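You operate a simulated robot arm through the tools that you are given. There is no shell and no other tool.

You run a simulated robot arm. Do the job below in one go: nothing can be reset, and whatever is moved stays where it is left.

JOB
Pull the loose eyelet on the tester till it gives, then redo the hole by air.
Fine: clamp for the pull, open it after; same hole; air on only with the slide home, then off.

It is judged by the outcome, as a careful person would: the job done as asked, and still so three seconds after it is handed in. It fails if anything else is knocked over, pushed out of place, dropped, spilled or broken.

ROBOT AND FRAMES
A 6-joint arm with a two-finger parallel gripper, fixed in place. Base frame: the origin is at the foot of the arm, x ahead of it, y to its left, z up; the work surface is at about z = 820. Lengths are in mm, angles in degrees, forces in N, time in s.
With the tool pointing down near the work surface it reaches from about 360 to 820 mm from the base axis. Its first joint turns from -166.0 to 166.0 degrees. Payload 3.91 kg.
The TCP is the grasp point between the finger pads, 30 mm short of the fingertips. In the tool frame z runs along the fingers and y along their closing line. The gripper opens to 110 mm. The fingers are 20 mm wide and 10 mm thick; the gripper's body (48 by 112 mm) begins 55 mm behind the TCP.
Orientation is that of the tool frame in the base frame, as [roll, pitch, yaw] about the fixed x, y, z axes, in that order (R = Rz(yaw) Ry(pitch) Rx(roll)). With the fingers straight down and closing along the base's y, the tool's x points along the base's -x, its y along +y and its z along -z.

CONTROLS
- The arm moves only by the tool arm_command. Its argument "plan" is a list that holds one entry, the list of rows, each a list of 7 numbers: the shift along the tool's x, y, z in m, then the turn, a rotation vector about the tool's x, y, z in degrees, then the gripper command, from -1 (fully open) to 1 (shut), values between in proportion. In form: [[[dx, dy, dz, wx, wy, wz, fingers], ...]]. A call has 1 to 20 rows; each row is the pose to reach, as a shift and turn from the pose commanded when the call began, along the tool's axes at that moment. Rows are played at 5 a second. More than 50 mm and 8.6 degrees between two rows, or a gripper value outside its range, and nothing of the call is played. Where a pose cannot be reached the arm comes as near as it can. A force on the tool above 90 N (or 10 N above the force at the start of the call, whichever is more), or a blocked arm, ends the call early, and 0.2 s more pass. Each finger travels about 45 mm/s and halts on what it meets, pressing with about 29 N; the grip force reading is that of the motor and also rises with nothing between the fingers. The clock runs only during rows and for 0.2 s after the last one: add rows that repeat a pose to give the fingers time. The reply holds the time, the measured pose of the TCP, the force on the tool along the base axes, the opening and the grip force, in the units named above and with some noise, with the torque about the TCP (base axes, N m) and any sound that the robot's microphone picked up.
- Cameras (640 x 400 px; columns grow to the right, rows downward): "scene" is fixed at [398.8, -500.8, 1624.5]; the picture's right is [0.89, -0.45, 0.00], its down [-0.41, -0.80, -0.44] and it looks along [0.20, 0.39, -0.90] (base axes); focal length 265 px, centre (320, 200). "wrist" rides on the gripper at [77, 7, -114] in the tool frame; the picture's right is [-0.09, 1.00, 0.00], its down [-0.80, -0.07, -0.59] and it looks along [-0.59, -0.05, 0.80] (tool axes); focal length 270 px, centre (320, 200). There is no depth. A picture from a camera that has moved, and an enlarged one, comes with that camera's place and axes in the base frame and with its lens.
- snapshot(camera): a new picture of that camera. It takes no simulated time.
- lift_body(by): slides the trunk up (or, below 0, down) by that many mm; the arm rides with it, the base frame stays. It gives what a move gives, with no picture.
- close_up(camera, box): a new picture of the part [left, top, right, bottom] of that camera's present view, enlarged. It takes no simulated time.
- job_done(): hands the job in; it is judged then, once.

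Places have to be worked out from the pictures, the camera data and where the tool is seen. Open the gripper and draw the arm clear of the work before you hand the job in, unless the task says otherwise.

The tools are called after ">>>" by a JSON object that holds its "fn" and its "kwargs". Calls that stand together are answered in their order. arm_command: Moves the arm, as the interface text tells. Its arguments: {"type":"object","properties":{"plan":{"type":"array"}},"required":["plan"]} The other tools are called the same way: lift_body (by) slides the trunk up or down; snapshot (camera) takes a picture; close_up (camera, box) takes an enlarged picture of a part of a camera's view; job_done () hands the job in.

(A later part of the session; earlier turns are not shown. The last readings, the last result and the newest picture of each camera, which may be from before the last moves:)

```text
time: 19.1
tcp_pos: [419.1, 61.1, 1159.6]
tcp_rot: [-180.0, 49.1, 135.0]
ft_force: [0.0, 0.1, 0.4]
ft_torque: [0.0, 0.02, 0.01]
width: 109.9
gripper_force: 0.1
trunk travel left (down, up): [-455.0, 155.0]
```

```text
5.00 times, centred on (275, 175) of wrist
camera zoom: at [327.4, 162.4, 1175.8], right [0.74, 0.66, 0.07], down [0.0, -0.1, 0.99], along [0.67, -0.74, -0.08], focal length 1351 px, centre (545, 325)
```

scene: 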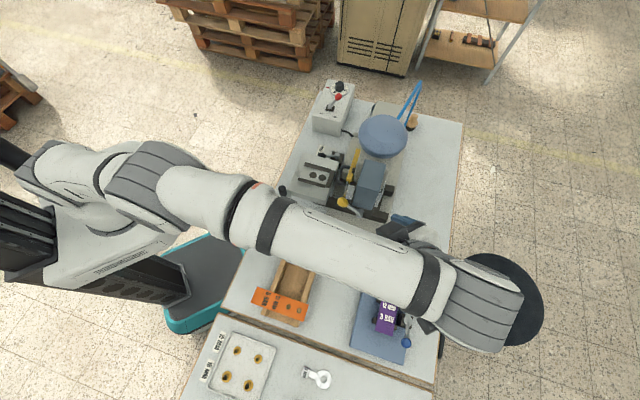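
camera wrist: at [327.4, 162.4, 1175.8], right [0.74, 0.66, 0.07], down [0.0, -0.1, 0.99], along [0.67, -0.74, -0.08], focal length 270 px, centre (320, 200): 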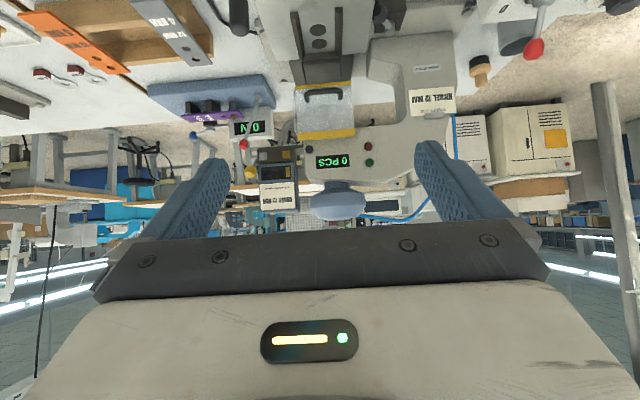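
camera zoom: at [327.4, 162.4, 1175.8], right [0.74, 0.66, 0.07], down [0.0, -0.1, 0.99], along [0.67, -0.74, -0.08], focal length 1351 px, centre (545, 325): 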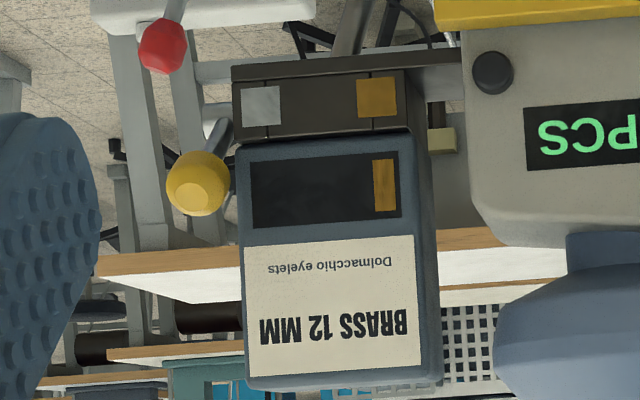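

From the front I see a two-lane magazine dock, clamp lever (blue) swinging about a vertical pivot above the strip, and the long red pull lever. I level the tool and move along the operator side to look down closely at the tester.

>>> {"fn": "arm_command", "kwargs": {"plan": [[[0, 0, 0, 0, 7, 0, -1], [0, 0, 0, 0, 14, 0, -1], [0, 0, 0, 0, 21, 0, -1], [0, 0, 0, 0, 28, 0, -1], [0, 0, 0, 0, 35, 0, -1], [0, 0, 0, 0, 42, 0, -1], [0, 0, 0, 0, 49, 0, -1], [0, 0, 0, 0, 49, 0, -1]]]}}

>>> {"fn": "close_up", "kwargs": {"camera": "wrist", "box": [440, 120, 640, 240]}}

>>> {"fn": "close_up", "kwargs": {"camera": "wrist", "box": [160, 70, 300, 150]}}

>>> {"fn": "close_up", "kwargs": {"camera": "wrist", "box": [260, 150, 420, 240]}}

```text
time: 20.9
tcp_pos: [419.5, 60.9, 1159.8]
tcp_rot: [-180.0, -0.1, 134.9]
ft_force: [1.9, -0.4, -0.6]
ft_torque: [-0.04, 0.02, -0.03]
width: 110.0
gripper_force: 0.0
trunk travel left (down, up): [-455.0, 155.0]
```

```text
3.20 times, centred on (540, 180) of wrist
camera zoom: at [370.1, 119.8, 1273.4], right [0.77, 0.64, 0.0], down [0.52, -0.62, 0.59], along [0.38, -0.45, -0.8], focal length 865 px, centre (-384, 264)
```

zoom: 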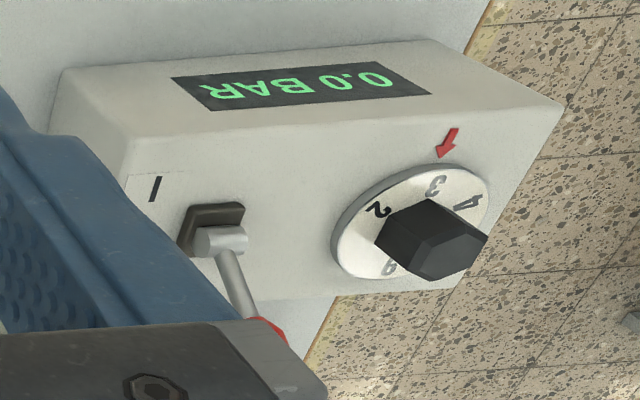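

```text
4.57 times, centred on (230, 110) of wrist
camera zoom: at [370.1, 119.8, 1273.4], right [0.77, 0.64, 0.0], down [0.52, -0.62, 0.59], along [0.38, -0.45, -0.8], focal length 1236 px, centre (731, 611)
```

zoom: 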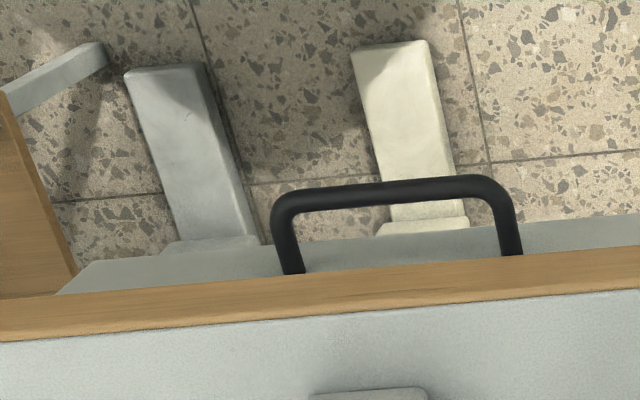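

```text
4.00 times, centred on (340, 195) of wrist
camera zoom: at [370.1, 119.8, 1273.4], right [0.77, 0.64, 0.0], down [0.52, -0.62, 0.59], along [0.38, -0.45, -0.8], focal length 1081 px, centre (240, 220)
```

zoom: 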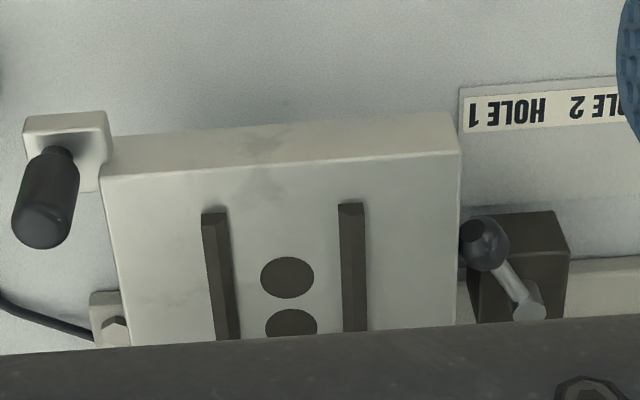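

The dial's red arrow is on 3 and the air reads 0.0 BAR, lever at 0. I move along the front to above the tester.

>>> {"fn": "arm_command", "kwargs": {"plan": [[[-0.0345, -0.0345, 0, 0, 0, 0, -1], [-0.069, -0.069, 0, 0, 0, 0, -1], [-0.1035, -0.1035, 0, 0, 0, 0, -1], [-0.138, -0.138, 0, 0, 0, 0, -1], [-0.1725, -0.1725, 0, 0, 0, 0, -1], [-0.207, -0.207, 0, 0, 0, 0, -1], [-0.2415, -0.2415, 0, 0, 0, 0, -1], [-0.276, -0.276, 0, 0, 0, 0, -1], [-0.316, -0.279, 0, 0, 0, 0, -1], [-0.356, -0.282, 0, 0, 0, 0, -1], [-0.396, -0.284, 0, 0, 0, 0, -1], [-0.436, -0.287, 0, 0, 0, 0, -1], [-0.474, -0.29, 0, 0, 0, 0, -1], [-0.474, -0.29, 0, 0, 0, 0, -1]]]}}

>>> {"fn": "snapshot", "kwargs": {"camera": "wrist"}}

```text
time: 23.9
tcp_pos: [548.6, -479.3, 1158.1]
tcp_rot: [-180.0, -0.1, 134.9]
ft_force: [0.1, -0.4, -0.3]
ft_torque: [0.01, 0.01, 0.03]
width: 110.0
gripper_force: 0.0
trunk travel left (down, up): [-455.0, 155.0]
```

```text
taken
camera wrist: at [499.1, -419.4, 1274.1], right [0.77, 0.64, 0.0], down [0.52, -0.62, 0.59], along [0.38, -0.45, -0.8], focal length 270 px, centre (320, 200)
```

wrist: 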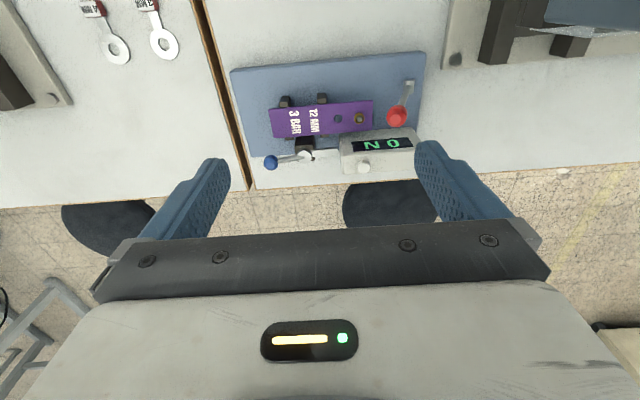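

The tester is now well placed in view. I enlarge it in parts.

>>> {"fn": "close_up", "kwargs": {"camera": "wrist", "box": [225, 45, 435, 195]}}

>>> {"fn": "close_up", "kwargs": {"camera": "wrist", "box": [255, 80, 345, 180]}}

>>> {"fn": "close_up", "kwargs": {"camera": "wrist", "box": [330, 70, 430, 180]}}

>>> {"fn": "close_up", "kwargs": {"camera": "wrist", "box": [420, 0, 640, 80]}}

```text
2.67 times, centred on (330, 120) of wrist
camera zoom: at [499.1, -419.4, 1274.1], right [0.77, 0.64, 0.0], down [0.52, -0.62, 0.59], along [0.38, -0.45, -0.8], focal length 721 px, centre (293, 413)
```

zoom: 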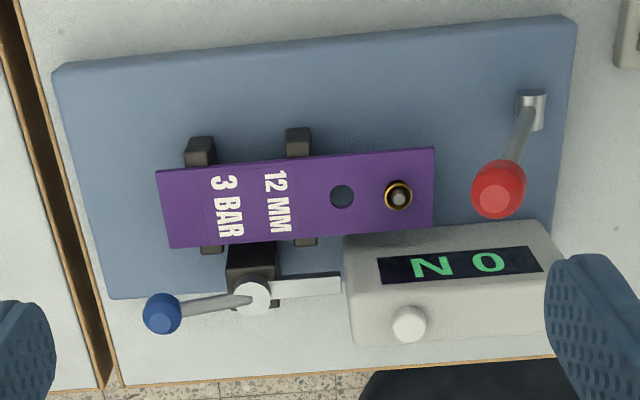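

```text
4.00 times, centred on (300, 130) of wrist
camera zoom: at [499.1, -419.4, 1274.1], right [0.77, 0.64, 0.0], down [0.52, -0.62, 0.59], along [0.38, -0.45, -0.8], focal length 1081 px, centre (400, 480)
```

zoom: 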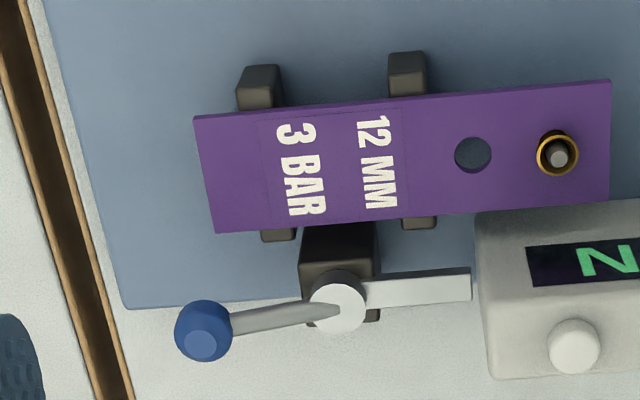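

```text
3.64 times, centred on (380, 125) of wrist
camera zoom: at [499.1, -419.4, 1274.1], right [0.77, 0.64, 0.0], down [0.52, -0.62, 0.59], along [0.38, -0.45, -0.8], focal length 983 px, centre (102, 473)
```

zoom: 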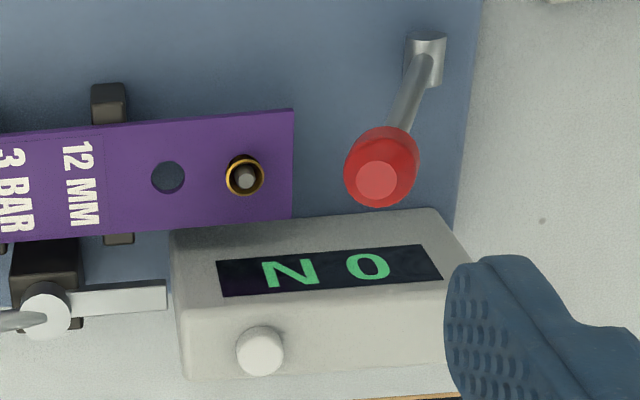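

```text
2.91 times, centred on (530, 40) of wrist
camera zoom: at [499.1, -419.4, 1274.1], right [0.77, 0.64, 0.0], down [0.52, -0.62, 0.59], along [0.38, -0.45, -0.8], focal length 786 px, centre (-291, 666)
```

zoom: 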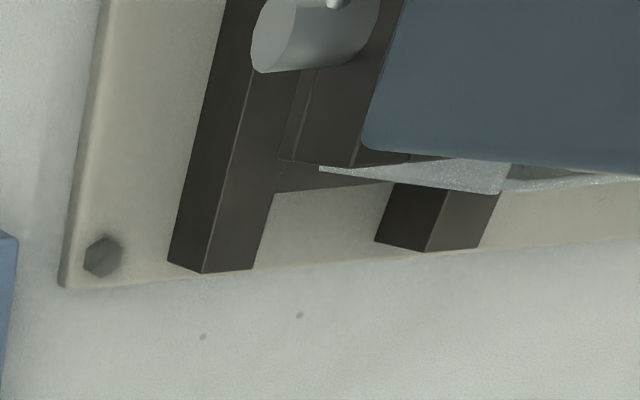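

I've located the tester parts: strip centre ≈(591,-526,887) at 45°, clamp pivot ≈(605,-583,895) with blue knob ≈(570,-621,905), red knob ≈(633,-444,967). I close the fingers and tilt outward 40° at this height to test reach before lowering.

>>> {"fn": "arm_command", "kwargs": {"plan": [[[0, 0, 0, 0, -8, 0, -0.5], [0, 0, 0, 0, -16, 0, 0], [0, 0, 0, 0, -24, 0, 0.5], [0, 0, 0, 0, -32, 0, 1], [0, 0, 0, 0, -40, 0, 1], [0, 0, 0, 0, -40, 0, 1], [0, 0, 0, 0, -40, 0, 1], [0, 0, 0, 0, -40, 0, 1]]]}}

>>> {"fn": "lift_body", "kwargs": {"by": -180}}

>>> {"fn": "snapshot", "kwargs": {"camera": "wrist"}}

>>> {"fn": "snapshot", "kwargs": {"camera": "scene"}}

```text
time: 25.7
tcp_pos: [548.9, -478.9, 1159.1]
tcp_rot: [-180.0, 40.1, 135.0]
ft_force: [0.0, 0.4, -0.5]
ft_torque: [0.03, -0.02, 0.0]
width: 0.1
gripper_force: 28.7
trunk travel left (down, up): [-455.0, 155.0]
```

```text
time: 27.7
tcp_pos: [547.7, -479.8, 979.2]
tcp_rot: [-179.9, 40.0, 135.0]
ft_force: [0.4, -0.3, -0.3]
ft_torque: [0.04, -0.01, -0.04]
width: 0.1
gripper_force: 28.8
trunk travel left (down, up): [-275.0, 335.0]
```

```text
taken
camera wrist: at [460.7, -380.8, 1017.4], right [0.75, 0.66, 0.06], down [0.11, -0.21, 0.97], along [0.65, -0.72, -0.24], focal length 270 px, centre (320, 200)
```

wrist: 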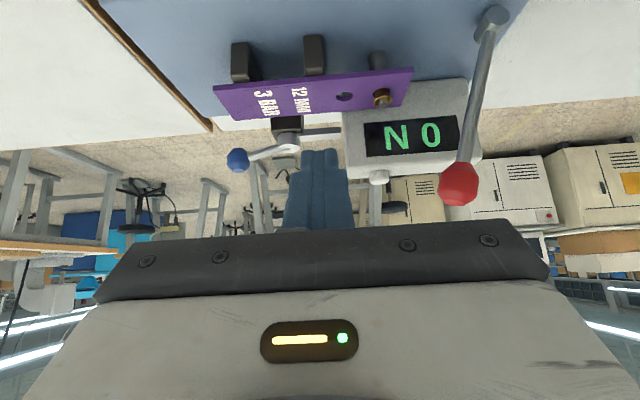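

```text
taken
```

scene: 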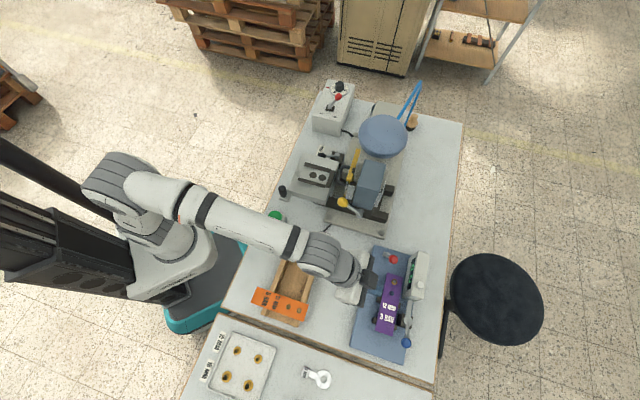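

The tool is now tilted and lowered with a good side view of the tester. I enlarge to check the clamp and lever geometry.

>>> {"fn": "close_up", "kwargs": {"camera": "wrist", "box": [200, 20, 420, 190]}}

>>> {"fn": "close_up", "kwargs": {"camera": "wrist", "box": [340, 0, 520, 210]}}

>>> {"fn": "close_up", "kwargs": {"camera": "scene", "box": [330, 230, 440, 370]}}

```text
2.35 times, centred on (310, 105) of wrist
camera zoom: at [460.7, -380.8, 1017.4], right [0.75, 0.66, 0.06], down [0.11, -0.21, 0.97], along [0.65, -0.72, -0.24], focal length 636 px, centre (344, 424)
```

zoom: 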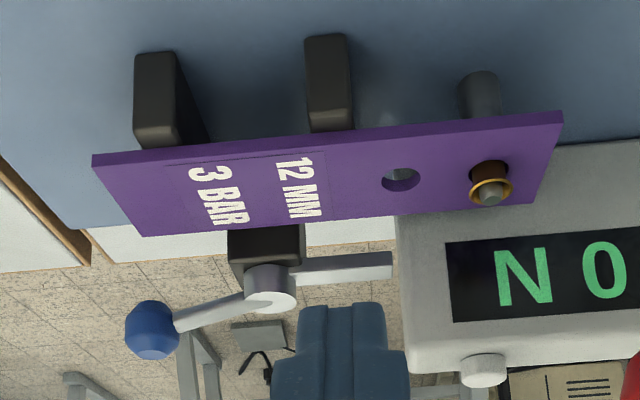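

```text
1.90 times, centred on (430, 105) of wrist
camera zoom: at [460.7, -380.8, 1017.4], right [0.75, 0.66, 0.06], down [0.11, -0.21, 0.97], along [0.65, -0.72, -0.24], focal length 515 px, centre (110, 381)
```

zoom: 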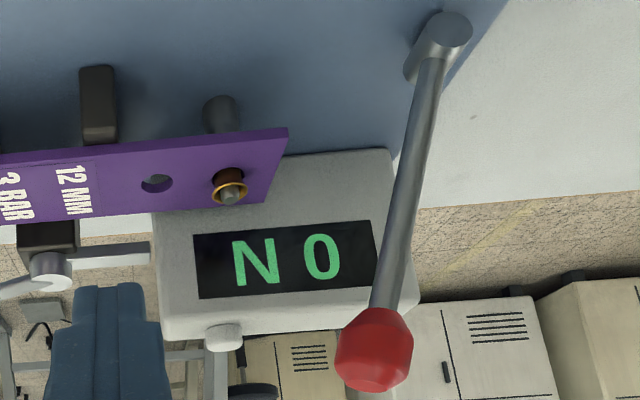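

```text
2.86 times, centred on (385, 300) of scene
camera zoom: at [398.8, -500.8, 1624.5], right [0.89, -0.45, 0.0], down [-0.41, -0.8, -0.44], along [0.2, 0.39, -0.9], focal length 757 px, centre (134, -86)
```

zoom: 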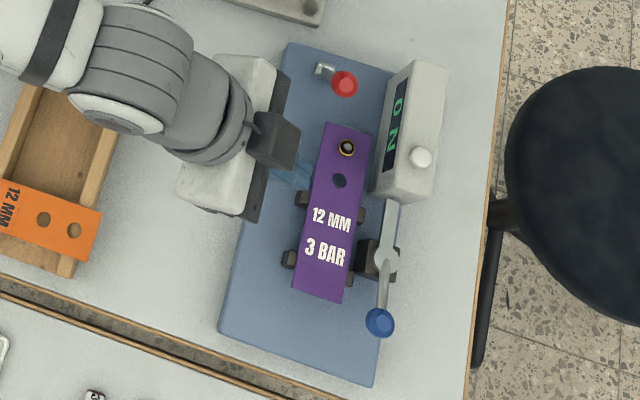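

The clamp lever is a horizontal bar-and-knob on a vertical pivot; pushing the blue knob outward (away from the strip) should swing the bar over the strip. I move to a spot beside the knob beyond the strip's label end and descend to knob height.

>>> {"fn": "arm_command", "kwargs": {"plan": [[[-0.0138, -0.0269, 0.0115, 0, 0, 0, 1], [-0.0275, -0.0538, 0.023, 0, 0, 0, 1], [-0.0412, -0.0808, 0.0346, 0, 0, 0, 1], [-0.055, -0.1077, 0.0461, 0, 0, 0, 1], [-0.0428, -0.1077, 0.0607, 0, 0, 0, 1], [-0.0305, -0.1077, 0.0752, 0, 0, 0, 1], [-0.0183, -0.1077, 0.0898, 0, 0, 0, 1], [-0.0183, -0.1077, 0.0898, 0, 0, 0, 1]]]}}

>>> {"fn": "snapshot", "kwargs": {"camera": "wrist"}}

>>> {"fn": "close_up", "kwargs": {"camera": "scene", "box": [330, 230, 440, 370]}}

```text
time: 29.5
tcp_pos: [523.4, -606.4, 921.0]
tcp_rot: [-180.0, 39.9, 135.0]
ft_force: [0.1, -0.3, -0.3]
ft_torque: [-0.01, 0.0, 0.01]
width: 0.2
gripper_force: 29.1
trunk travel left (down, up): [-275.0, 335.0]
```

```text
taken
camera wrist: at [435.8, -507.7, 959.8], right [0.75, 0.66, 0.06], down [0.11, -0.21, 0.97], along [0.65, -0.72, -0.23], focal length 270 px, centre (320, 200)
```

wrist: 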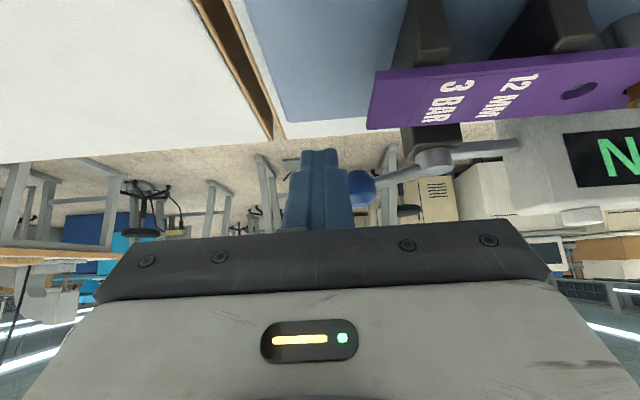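

```text
2.86 times, centred on (385, 300) of scene
camera zoom: at [398.8, -500.8, 1624.5], right [0.89, -0.45, 0.0], down [-0.41, -0.8, -0.44], along [0.2, 0.39, -0.9], focal length 757 px, centre (134, -86)
```

zoom: 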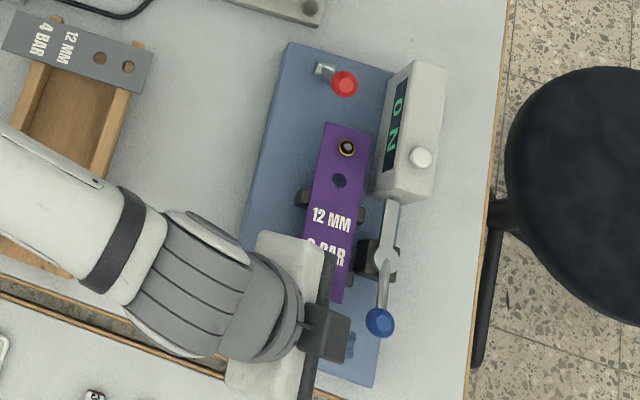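

Fingers are beside the knob at its height with no contact. I now sweep outward along the knob's arc to begin rotating the clamp lever.

>>> {"fn": "arm_command", "kwargs": {"plan": [[[-0.0011, 0.014, 0.0009, 0, 0, 0, 1], [-0.0021, 0.027, 0.0018, 0, 0, 0, 1], [-0.0119, 0.0238, 0.01, 0, 0, 0, 1], [-0.0187, 0.023, 0.0157, 0, 0, 0, 1], [-0.0255, 0.0238, 0.0214, 0, 0, 0, 1], [-0.032, 0.0261, 0.0269, 0, 0, 0, 1], [-0.0382, 0.0298, 0.0321, 0, 0, 0, 1], [-0.0382, 0.0298, 0.0321, 0, 0, 0, 1]]]}}

>>> {"fn": "snapshot", "kwargs": {"camera": "wrist"}}

>>> {"fn": "close_up", "kwargs": {"camera": "scene", "box": [330, 230, 440, 370]}}

```text
time: 31.3
tcp_pos: [580.5, -620.2, 921.5]
tcp_rot: [179.9, 40.0, 135.0]
ft_force: [0.0, 0.4, -0.8]
ft_torque: [-0.02, 0.01, -0.02]
width: 0.0
gripper_force: 29.3
trunk travel left (down, up): [-275.0, 335.0]
```

```text
taken
camera wrist: at [491.6, -522.1, 960.7], right [0.75, 0.66, 0.06], down [0.11, -0.21, 0.97], along [0.65, -0.72, -0.23], focal length 270 px, centre (320, 200)
```

wrist: 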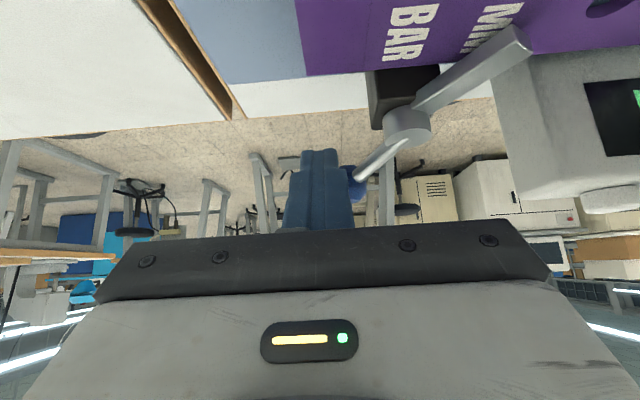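

```text
2.86 times, centred on (385, 300) of scene
camera zoom: at [398.8, -500.8, 1624.5], right [0.89, -0.45, 0.0], down [-0.41, -0.8, -0.44], along [0.2, 0.39, -0.9], focal length 757 px, centre (134, -86)
```

zoom: 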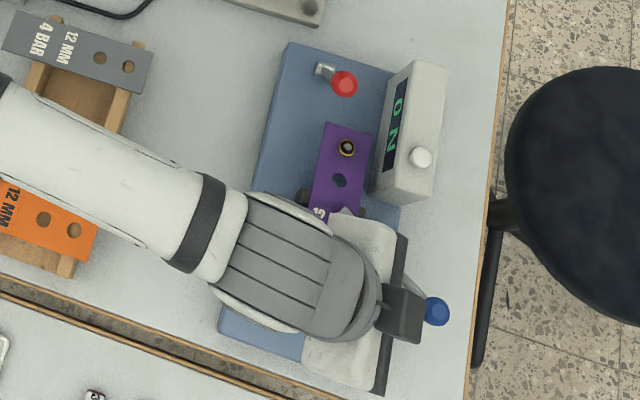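

The bar is swinging over the strip (about half way). I continue along the arc to bring it fully across.

>>> {"fn": "arm_command", "kwargs": {"plan": [[[-0.0054, 0.0042, 0.0046, 0, 0, 0, 1], [-0.0103, 0.0105, 0.0086, 0, 0, 0, 1], [-0.0142, 0.0178, 0.0119, 0, 0, 0, 1], [-0.0157, 0.0217, 0.0132, 0, 0, 0, 1], [-0.0157, 0.0217, 0.0132, 0, 0, 0, 1]]]}}

>>> {"fn": "snapshot", "kwargs": {"camera": "wrist"}}

>>> {"fn": "close_up", "kwargs": {"camera": "scene", "box": [330, 230, 440, 370]}}

```text
time: 32.5
tcp_pos: [600.7, -622.4, 922.2]
tcp_rot: [179.9, 39.8, 134.6]
ft_force: [-55.1, 0.0, -9.2]
ft_torque: [0.08, 0.93, -0.53]
width: 0.0
gripper_force: 29.2
trunk travel left (down, up): [-275.0, 335.0]
```

```text
taken
camera wrist: at [513.1, -524.5, 961.1], right [0.76, 0.65, 0.06], down [0.11, -0.22, 0.97], along [0.64, -0.73, -0.24], focal length 270 px, centre (320, 200)
```

wrist: 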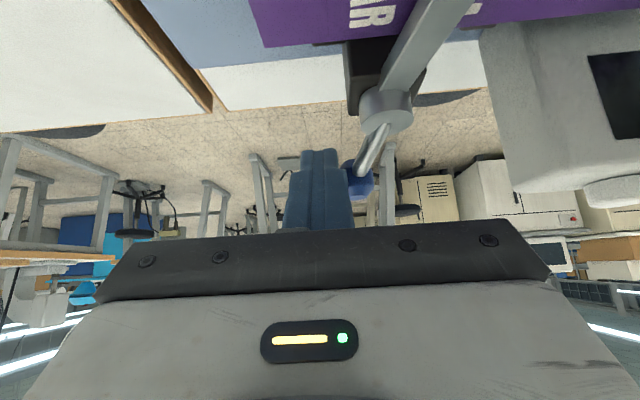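

```text
2.86 times, centred on (385, 300) of scene
camera zoom: at [398.8, -500.8, 1624.5], right [0.89, -0.45, 0.0], down [-0.41, -0.8, -0.44], along [0.2, 0.39, -0.9], focal length 757 px, centre (134, -86)
```

zoom: 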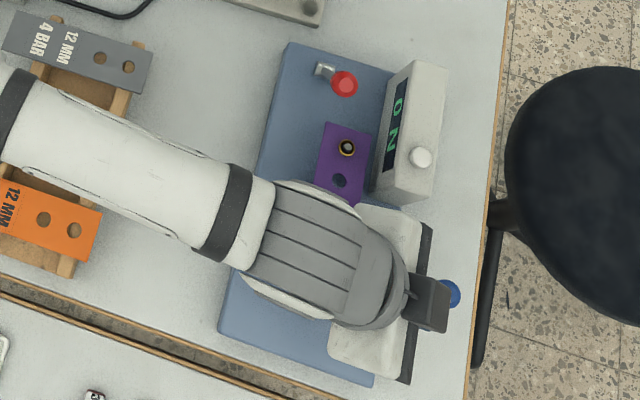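

The push met a firm stop (≈55 N) with the bar lying across the strip at about 78°. I back the fingers off the knob and rise slightly to check that the clamp stays put.

>>> {"fn": "arm_command", "kwargs": {"plan": [[[0.0065, -0.01, -0.0055, 0, 0, 0, 1], [0.013, -0.02, -0.0109, 0, 0, 0, 1], [0.003, -0.022, -0.024, 0, 0, 0, 1], [-0.01, -0.022, -0.04, 0, 0, 0, 1], [-0.026, -0.022, -0.057, 0, 0, 0, 1], [-0.026, -0.022, -0.057, 0, 0, 0, 1]]]}}

>>> {"fn": "snapshot", "kwargs": {"camera": "wrist"}}

>>> {"fn": "close_up", "kwargs": {"camera": "scene", "box": [330, 230, 440, 370]}}

```text
time: 33.9
tcp_pos: [581.4, -622.6, 982.5]
tcp_rot: [180.0, 40.0, 135.0]
ft_force: [-0.1, 0.6, 0.2]
ft_torque: [0.0, -0.01, -0.01]
width: 0.0
gripper_force: 29.0
trunk travel left (down, up): [-275.0, 335.0]
```

```text
taken
camera wrist: at [493.4, -525.0, 1020.7], right [0.75, 0.66, 0.06], down [0.11, -0.21, 0.97], along [0.65, -0.72, -0.23], focal length 270 px, centre (320, 200)
```

wrist: 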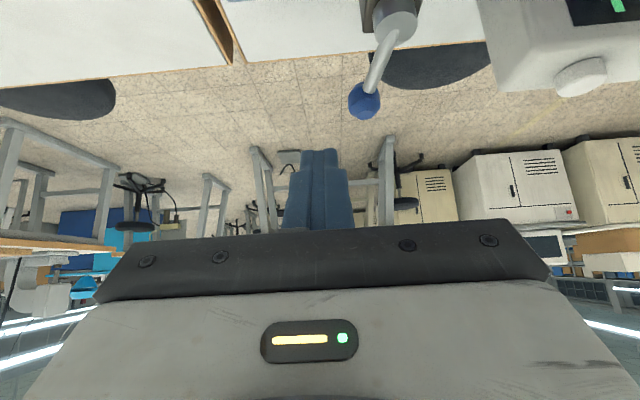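

```text
2.86 times, centred on (385, 300) of scene
camera zoom: at [398.8, -500.8, 1624.5], right [0.89, -0.45, 0.0], down [-0.41, -0.8, -0.44], along [0.2, 0.39, -0.9], focal length 757 px, centre (134, -86)
```

zoom: 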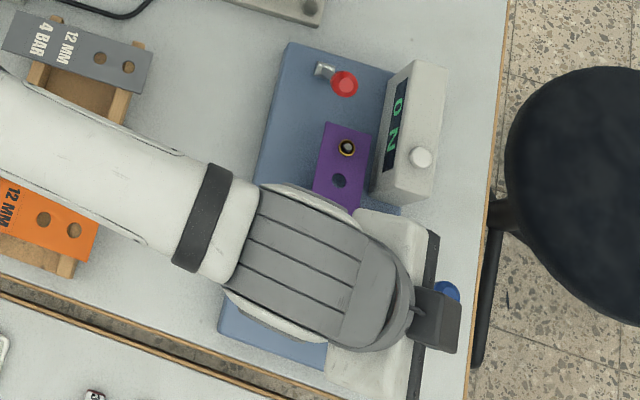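

The clamp lever stayed where I left it. I move toward the red lever's strip side (staying above everything) and check the clamp from the scene camera on the way.

>>> {"fn": "arm_command", "kwargs": {"plan": [[[0.0196, 0.0315, -0.0151, 0, 0, 0, 1], [0.0392, 0.063, -0.0303, 0, 0, 0, 1], [0.0589, 0.0946, -0.0454, 0, 0, 0, 1], [0.0785, 0.1261, -0.0606, 0, 0, 0, 1], [0.0785, 0.1261, -0.0606, 0, 0, 0, 1]]]}}

>>> {"fn": "snapshot", "kwargs": {"camera": "wrist"}}

>>> {"fn": "close_up", "kwargs": {"camera": "scene", "box": [330, 230, 440, 370]}}

```text
time: 35.1
tcp_pos: [601.6, -464.1, 977.5]
tcp_rot: [179.9, 40.0, 135.0]
ft_force: [-0.4, -0.5, 0.7]
ft_torque: [-0.02, -0.01, -0.02]
width: 0.0
gripper_force: 29.2
trunk travel left (down, up): [-275.0, 335.0]
```

```text
taken
camera wrist: at [513.8, -365.5, 1016.7], right [0.75, 0.66, 0.06], down [0.11, -0.21, 0.97], along [0.65, -0.72, -0.23], focal length 270 px, centre (320, 200)
```

wrist: 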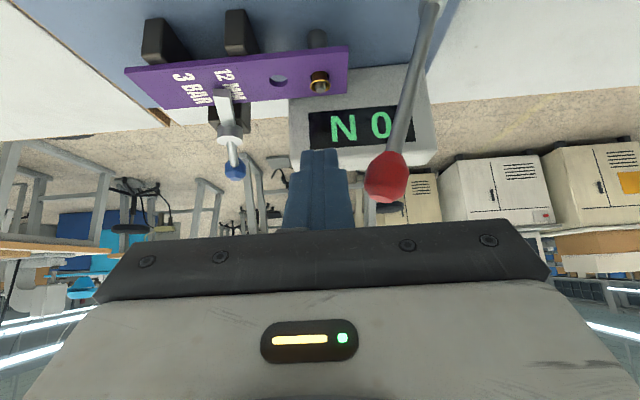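

```text
2.86 times, centred on (385, 300) of scene
camera zoom: at [398.8, -500.8, 1624.5], right [0.89, -0.45, 0.0], down [-0.41, -0.8, -0.44], along [0.2, 0.39, -0.9], focal length 757 px, centre (134, -86)
```

zoom: 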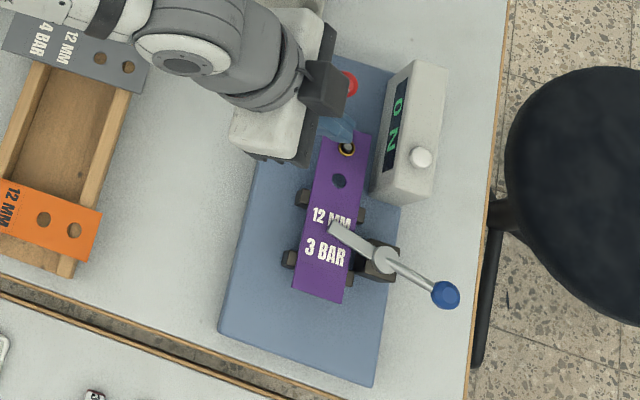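

The clamp bar lies across the strip and stays there. I zoom in to verify the clamp and the lever before pulling.

>>> {"fn": "close_up", "kwargs": {"camera": "wrist", "box": [120, 0, 360, 190]}}

>>> {"fn": "close_up", "kwargs": {"camera": "wrist", "box": [280, 0, 460, 210]}}

```text
2.11 times, centred on (240, 95) of wrist
camera zoom: at [513.8, -365.5, 1016.7], right [0.75, 0.66, 0.06], down [0.11, -0.21, 0.97], along [0.65, -0.72, -0.23], focal length 569 px, centre (488, 421)
```

zoom: 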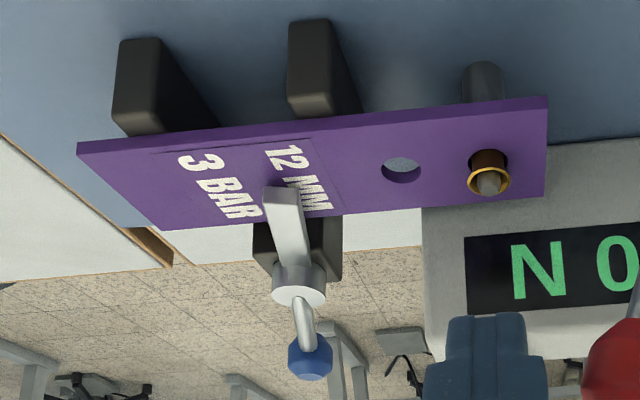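

```text
1.90 times, centred on (370, 105) of wrist
camera zoom: at [513.8, -365.5, 1016.7], right [0.75, 0.66, 0.06], down [0.11, -0.21, 0.97], along [0.65, -0.72, -0.23], focal length 515 px, centre (225, 381)
```

zoom: 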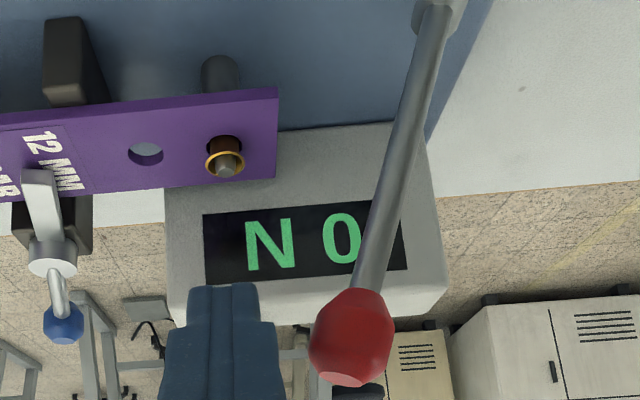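

The bar is across the strip. Now I gently push the red lever's knob away from the strip (+e1) by a small amount and watch force and display.

>>> {"fn": "arm_command", "kwargs": {"plan": [[[0, 0.006, 0, 0, 0, 0, 1], [0, 0.012, 0, 0, 0, 0, 1], [0, 0.018, 0, 0, 0, 0, 1], [0, 0.024, 0, 0, 0, 0, 1], [0, 0.024, 0, 0, 0, 0, 1]]]}}

>>> {"fn": "snapshot", "kwargs": {"camera": "wrist"}}

```text
time: 36.3
tcp_pos: [619.6, -446.8, 976.7]
tcp_rot: [180.0, 39.7, 135.0]
ft_force: [-2.5, -1.2, 0.8]
ft_torque: [0.02, -0.05, -0.02]
width: 0.1
gripper_force: 29.3
trunk travel left (down, up): [-275.0, 335.0]
```

```text
taken
camera wrist: at [530.6, -347.9, 1015.0], right [0.75, 0.66, 0.06], down [0.12, -0.22, 0.97], along [0.65, -0.72, -0.24], focal length 270 px, centre (320, 200)
```

wrist: 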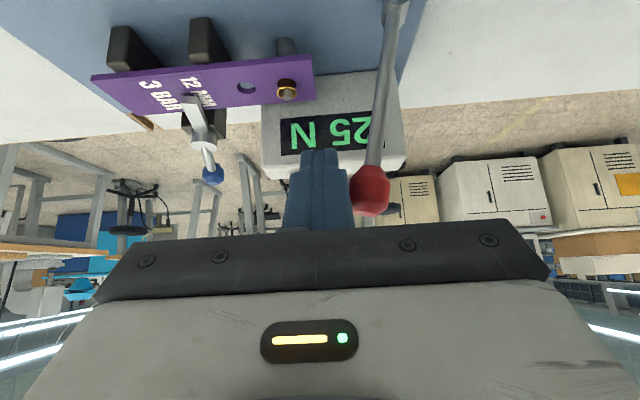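

The display reads 25 N with the lever moving, so this is the right direction. To keep the wrist clear of the magazine on the rest of the stroke, I back off and bring the tool upright beside the knob.

>>> {"fn": "arm_command", "kwargs": {"plan": [[[-0.004, -0.012, 0.0005, 0, 0, 0, 1], [-0.0098, -0.0236, 0.0013, 0, 0, 0, 1], [-0.0098, -0.0236, 0.0013, 0, 8, 0, 1], [-0.0098, -0.0236, 0.0013, 0, 16, 0, 1], [-0.0098, -0.0236, 0.0013, 0, 24, 0, 1], [-0.0098, -0.0236, 0.0013, 0, 32, 0, 1], [-0.0098, -0.0236, 0.0013, 0, 40, 0, 1], [-0.0098, -0.0236, 0.0013, 0, 40, 0, 1]]]}}

>>> {"fn": "snapshot", "kwargs": {"camera": "wrist"}}

>>> {"fn": "snapshot", "kwargs": {"camera": "scene"}}

```text
time: 38.1
tcp_pos: [591.8, -455.5, 973.4]
tcp_rot: [180.0, -0.1, 135.1]
ft_force: [-0.3, 0.5, 0.2]
ft_torque: [0.01, 0.02, -0.02]
width: 0.0
gripper_force: 28.6
out of reach, approached as far as the arm can: row 7, 8
trunk travel left (down, up): [-275.0, 335.0]
```

```text
taken
camera wrist: at [542.1, -395.9, 1088.4], right [0.77, 0.64, 0.0], down [0.52, -0.62, 0.59], along [0.38, -0.45, -0.8], focal length 270 px, centre (320, 200)
```

wrist: 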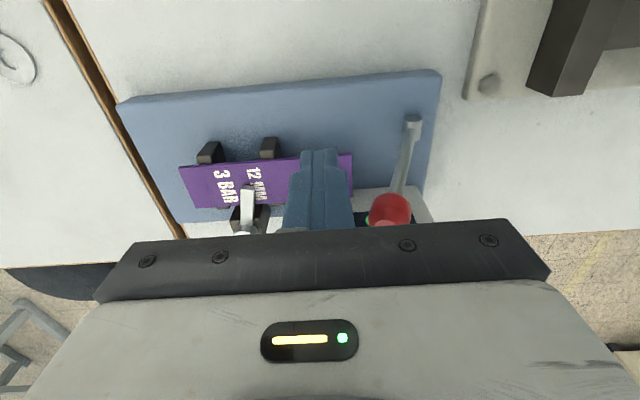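

```text
taken
```

scene: 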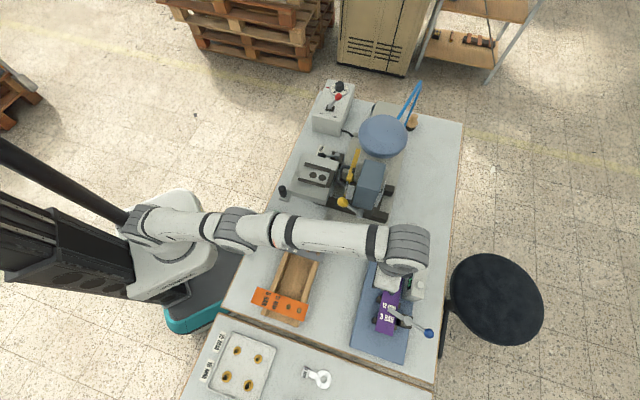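

At this trunk height the upright tool can't quite reach. I test whether a higher wrist relative to the trunk reaches further, moving straight up and then outward at a safe height.

>>> {"fn": "arm_command", "kwargs": {"plan": [[[0, 0, -0.03, 0, 0, 0, 1], [0, 0, -0.06, 0, 0, 0, 1], [-0.015, 0.005, -0.06, 0, 0, 0, 1], [-0.03, 0.01, -0.06, 0, 0, 0, 1], [-0.03, 0.01, -0.06, 0, 0, 0, 1]]]}}

```text
time: 39.3
tcp_pos: [575.3, -441.0, 1016.9]
tcp_rot: [179.9, 0.0, 135.0]
ft_force: [0.2, 0.2, 0.3]
ft_torque: [0.0, 0.0, 0.02]
width: 0.0
gripper_force: 28.9
out of reach, approached as far as the arm can: row 1, 2, 3, 4, 5
trunk travel left (down, up): [-275.0, 335.0]
```

Reach shrinks when higher, so the trunk should go up and the arm down. I raise the trunk 150 mm and then bring the tool back down in stages beside the red knob.

>>> {"fn": "lift_body", "kwargs": {"by": 150}}

>>> {"fn": "arm_command", "kwargs": {"plan": [[[0, 0, 0.04, 0, 0, 0, 1], [0, 0, 0.08, 0, 0, 0, 1], [0, 0, 0.12, 0, 0, 0, 1], [0, 0, 0.12, 0, 0, 0, 1]]]}}

```text
time: 41.0
tcp_pos: [575.4, -442.4, 1166.7]
tcp_rot: [180.0, 0.0, 135.1]
ft_force: [0.7, -0.5, 0.4]
ft_torque: [0.0, 0.01, 0.0]
width: 0.0
gripper_force: 28.8
trunk travel left (down, up): [-425.0, 185.0]
```

```text
time: 42.0
tcp_pos: [574.8, -441.2, 1046.3]
tcp_rot: [180.0, 0.0, 135.0]
ft_force: [-0.2, 0.1, -0.7]
ft_torque: [0.02, 0.03, 0.02]
width: 0.1
gripper_force: 28.7
trunk travel left (down, up): [-425.0, 185.0]
```

Now I shift outward to beside the knob on the strip side, then descend.

>>> {"fn": "arm_command", "kwargs": {"plan": [[[-0.022, 0, 0, 0, 0, 0, 1], [-0.044, 0, 0, 0, 0, 0, 1], [-0.044, 0, 0.032, 0, 0, 0, 1], [-0.044, 0, 0.064, 0, 0, 0, 1], [-0.044, 0, 0.064, 0, 0, 0, 1]]]}}

>>> {"fn": "snapshot", "kwargs": {"camera": "wrist"}}

>>> {"fn": "close_up", "kwargs": {"camera": "scene", "box": [310, 180, 470, 360]}}

```text
time: 43.2
tcp_pos: [605.1, -472.7, 981.2]
tcp_rot: [179.9, 0.0, 135.0]
ft_force: [0.5, 0.2, -1.1]
ft_torque: [0.0, 0.0, 0.01]
width: 0.0
gripper_force: 28.8
trunk travel left (down, up): [-425.0, 185.0]
```

```text
taken
camera wrist: at [556.8, -413.9, 1095.9], right [0.77, 0.64, 0.0], down [0.52, -0.62, 0.59], along [0.38, -0.46, -0.8], focal length 270 px, centre (320, 200)
```

wrist: 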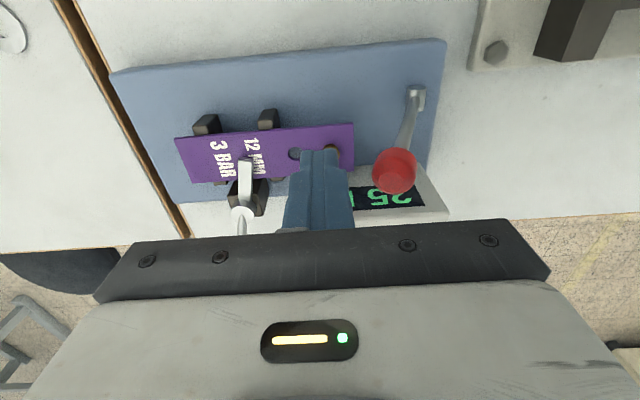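

```text
2.22 times, centred on (390, 270) of scene
camera zoom: at [398.8, -500.8, 1624.5], right [0.89, -0.45, 0.0], down [-0.41, -0.8, -0.44], along [0.2, 0.39, -0.9], focal length 589 px, centre (164, 44)
```

zoom: 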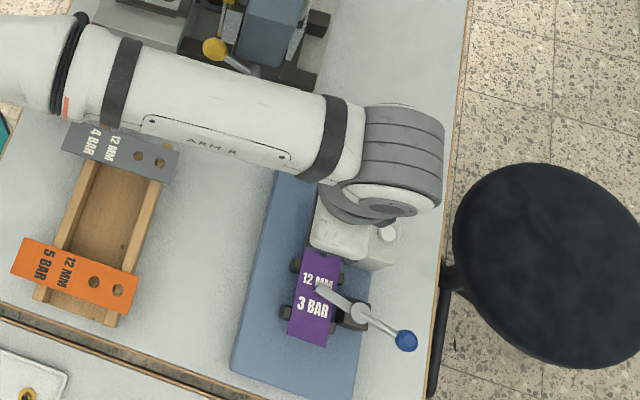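

The upright tool reaches here. To keep the forearm well above the press magazine during the stroke, I raise the trunk by a further 150 mm and lower the arm by the same amount.

>>> {"fn": "lift_body", "kwargs": {"by": 150}}

>>> {"fn": "arm_command", "kwargs": {"plan": [[[0, 0, 0.04, 0, 0, 0, 1], [0, 0, 0.08, 0, 0, 0, 1], [0, 0, 0.12, 0, 0, 0, 1], [0, 0, 0.148, 0, 0, 0, 1], [0, 0, 0.148, 0, 0, 0, 1]]]}}

>>> {"fn": "snapshot", "kwargs": {"camera": "wrist"}}

>>> {"fn": "close_up", "kwargs": {"camera": "scene", "box": [310, 180, 470, 360]}}

```text
time: 45.0
tcp_pos: [606.2, -473.0, 1131.2]
tcp_rot: [-180.0, 0.0, 134.9]
ft_force: [-0.4, -0.2, -0.9]
ft_torque: [0.02, -0.02, -0.01]
width: 0.3
gripper_force: 28.8
trunk travel left (down, up): [-575.0, 35.0]
```

```text
time: 46.2
tcp_pos: [605.5, -473.4, 983.3]
tcp_rot: [179.9, -0.1, 135.0]
ft_force: [-0.2, -0.3, -0.5]
ft_torque: [-0.04, 0.02, 0.01]
width: 0.0
gripper_force: 28.9
trunk travel left (down, up): [-575.0, 35.0]
```

```text
taken
camera wrist: at [556.6, -413.8, 1097.7], right [0.77, 0.64, 0.0], down [0.52, -0.62, 0.59], along [0.38, -0.46, -0.8], focal length 270 px, centre (320, 200)
```

wrist: 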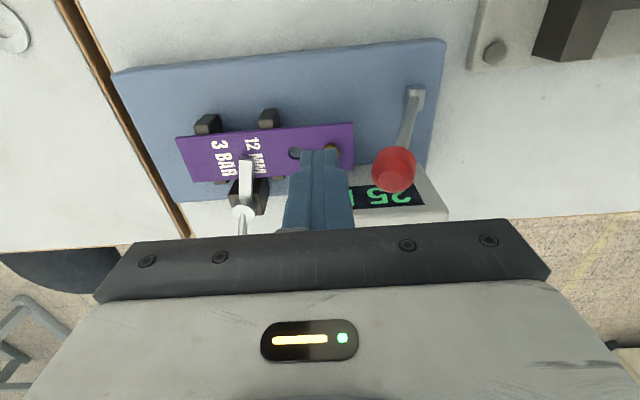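

```text
2.22 times, centred on (390, 270) of scene
camera zoom: at [398.8, -500.8, 1624.5], right [0.89, -0.45, 0.0], down [-0.41, -0.8, -0.44], along [0.2, 0.39, -0.9], focal length 589 px, centre (164, 44)
```

zoom: 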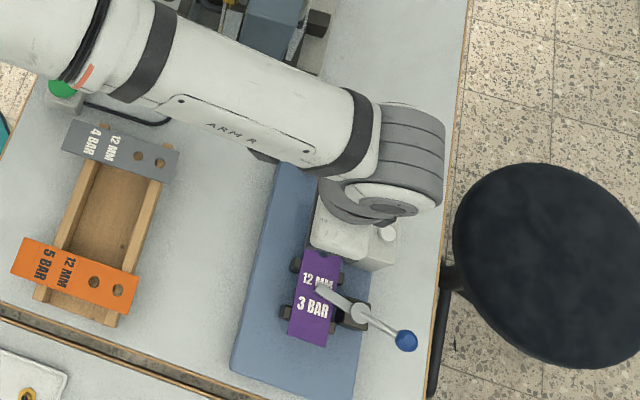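

Forearm is well clear and the display is still 25. I push the knob along its arc toward +e1 in small steps.

>>> {"fn": "arm_command", "kwargs": {"plan": [[[0, 0.013, 0, 0, 0, 0, 1], [0, 0.022, 0, 0, 0, 0, 1], [0, 0.03, 0, 0, 0, 0, 1], [0, 0.038, -0.002, 0, 0, 0, 1], [0, 0.046, -0.003, 0, 0, 0, 1], [0, 0.052, -0.003, 0, 0, 0, 1], [0, 0.052, -0.003, 0, 0, 0, 1]]]}}

>>> {"fn": "snapshot", "kwargs": {"camera": "wrist"}}

>>> {"fn": "close_up", "kwargs": {"camera": "wrist", "box": [280, 70, 480, 230]}}

```text
time: 47.8
tcp_pos: [641.1, -438.0, 986.2]
tcp_rot: [180.0, -0.1, 135.0]
ft_force: [-0.7, -1.2, -1.5]
ft_torque: [0.0, 0.05, -0.01]
width: 0.1
gripper_force: 29.4
trunk travel left (down, up): [-575.0, 35.0]
```

```text
taken
camera wrist: at [593.1, -377.3, 1100.7], right [0.77, 0.64, 0.0], down [0.52, -0.62, 0.59], along [0.38, -0.46, -0.8], focal length 270 px, centre (320, 200)
```

wrist: 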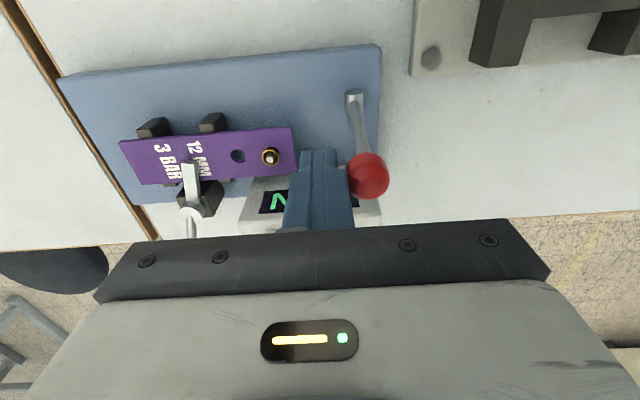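

```text
2.50 times, centred on (380, 150) of wrist
camera zoom: at [593.1, -377.3, 1100.7], right [0.77, 0.64, 0.0], down [0.52, -0.62, 0.59], along [0.38, -0.46, -0.8], focal length 676 px, centre (170, 325)
```

zoom: 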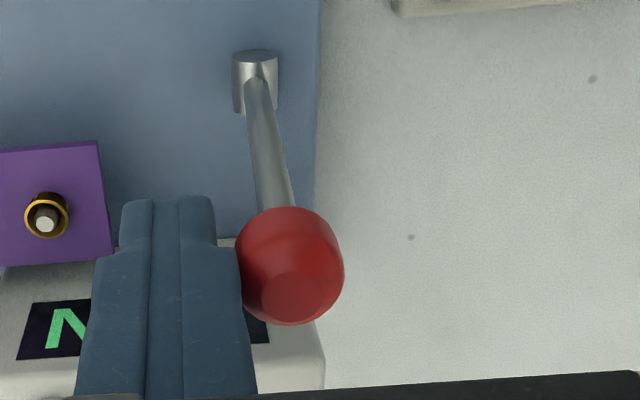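

The knob follows and the pin is lifting the eyelet; the display is hidden from here. I check the scene camera for the display, then continue.

>>> {"fn": "close_up", "kwargs": {"camera": "scene", "box": [370, 230, 450, 310]}}

>>> {"fn": "close_up", "kwargs": {"camera": "wrist", "box": [110, 100, 310, 220]}}

```text
5.00 times, centred on (410, 270) of scene
camera zoom: at [398.8, -500.8, 1624.5], right [0.89, -0.45, 0.0], down [-0.41, -0.8, -0.44], along [0.2, 0.39, -0.9], focal length 1324 px, centre (-130, -150)
```

zoom: 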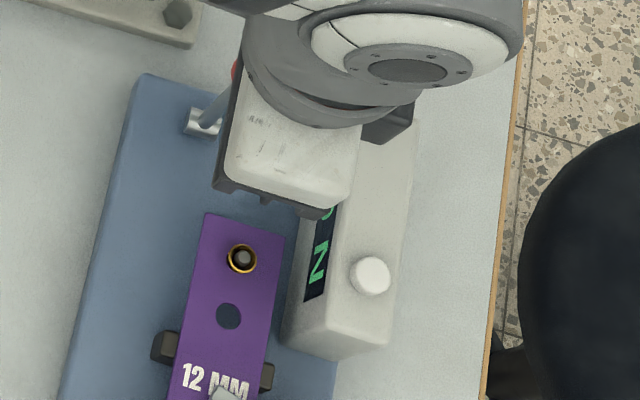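

```text
3.20 times, centred on (210, 160) of wrist
camera zoom: at [593.1, -377.3, 1100.7], right [0.77, 0.64, 0.0], down [0.52, -0.62, 0.59], along [0.38, -0.46, -0.8], focal length 865 px, centre (672, 328)
```

zoom: 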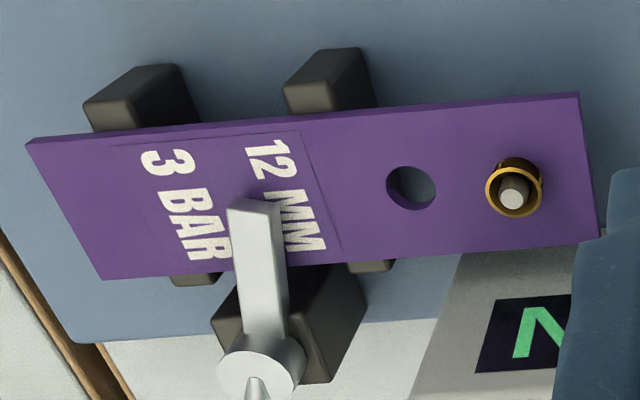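

The eyelet is still in the strip. I keep pushing the lever in small steps.

>>> {"fn": "arm_command", "kwargs": {"plan": [[[0, 0.008, 0, 0, 0, 0, 1], [0, 0.016, 0, 0, 0, 0, 1], [0, 0.024, 0, 0, 0, 0, 1], [0, 0.032, 0, 0, 0, 0, 1], [0, 0.032, 0, 0, 0, 0, 1]]]}}

>>> {"fn": "snapshot", "kwargs": {"camera": "wrist"}}

>>> {"fn": "close_up", "kwargs": {"camera": "wrist", "box": [80, 80, 400, 230]}}

>>> {"fn": "close_up", "kwargs": {"camera": "scene", "box": [330, 180, 450, 330]}}

```text
time: 49.0
tcp_pos: [664.6, -414.4, 985.9]
tcp_rot: [180.0, 0.0, 135.0]
ft_force: [-1.4, -1.9, -0.6]
ft_torque: [-0.02, 0.01, -0.04]
width: 0.1
gripper_force: 29.4
trunk travel left (down, up): [-575.0, 35.0]
```

```text
taken
camera wrist: at [615.6, -354.9, 1101.0], right [0.77, 0.64, 0.0], down [0.52, -0.62, 0.59], along [0.38, -0.46, -0.8], focal length 270 px, centre (320, 200)
```

wrist: 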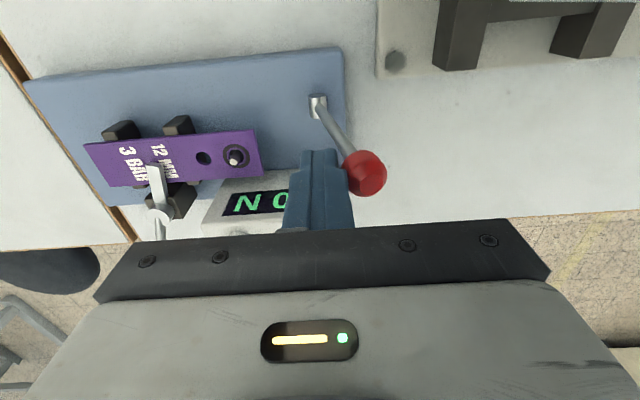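

```text
2.00 times, centred on (240, 155) of wrist
camera zoom: at [615.6, -354.9, 1101.0], right [0.77, 0.64, 0.0], down [0.52, -0.62, 0.59], along [0.38, -0.46, -0.8], focal length 541 px, centre (480, 290)
```

zoom: 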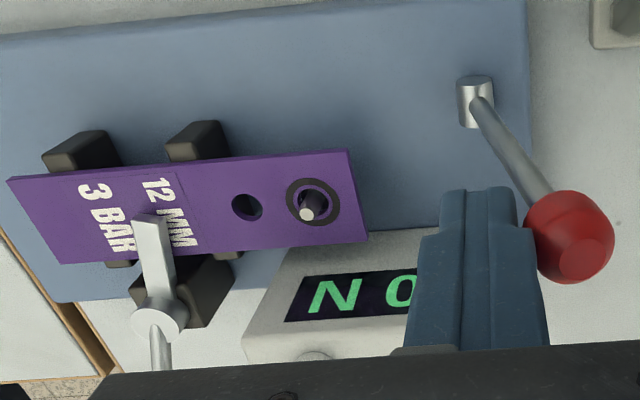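

```text
2.67 times, centred on (390, 255) of scene
camera zoom: at [398.8, -500.8, 1624.5], right [0.89, -0.45, 0.0], down [-0.41, -0.8, -0.44], along [0.2, 0.39, -0.9], focal length 706 px, centre (133, 53)
```

zoom: 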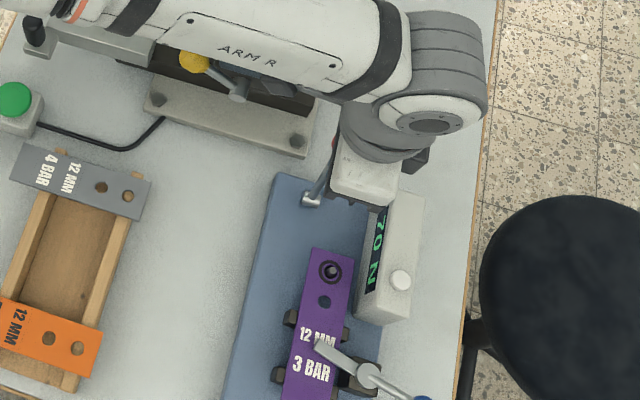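

The eyelet is out of the strip: the hole shows a dark ring with the bare pin. I zoom in on the display and hole.

>>> {"fn": "close_up", "kwargs": {"camera": "scene", "box": [370, 230, 430, 310]}}

>>> {"fn": "close_up", "kwargs": {"camera": "wrist", "box": [180, 120, 300, 220]}}

```text
5.00 times, centred on (400, 270) of scene
camera zoom: at [398.8, -500.8, 1624.5], right [0.89, -0.45, 0.0], down [-0.41, -0.8, -0.44], along [0.2, 0.39, -0.9], focal length 1324 px, centre (-80, -150)
```

zoom: 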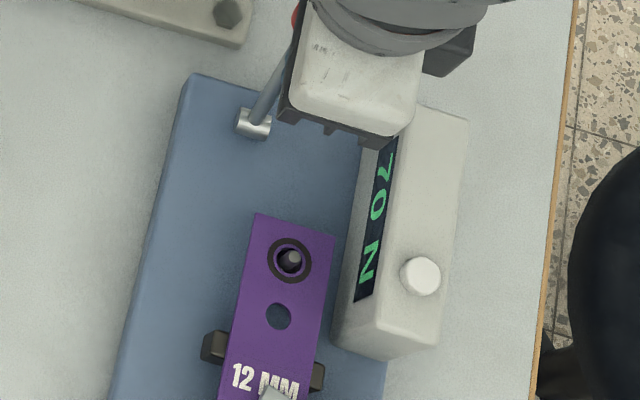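

```text
4.00 times, centred on (240, 170) of wrist
camera zoom: at [615.6, -354.9, 1101.0], right [0.77, 0.64, 0.0], down [0.52, -0.62, 0.59], along [0.38, -0.46, -0.8], focal length 1081 px, centre (640, 320)
```

zoom: 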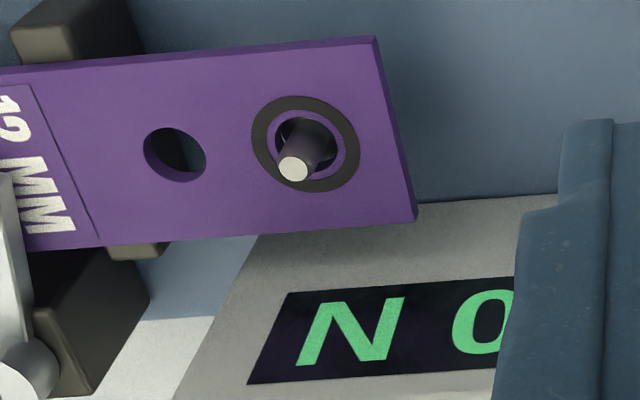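

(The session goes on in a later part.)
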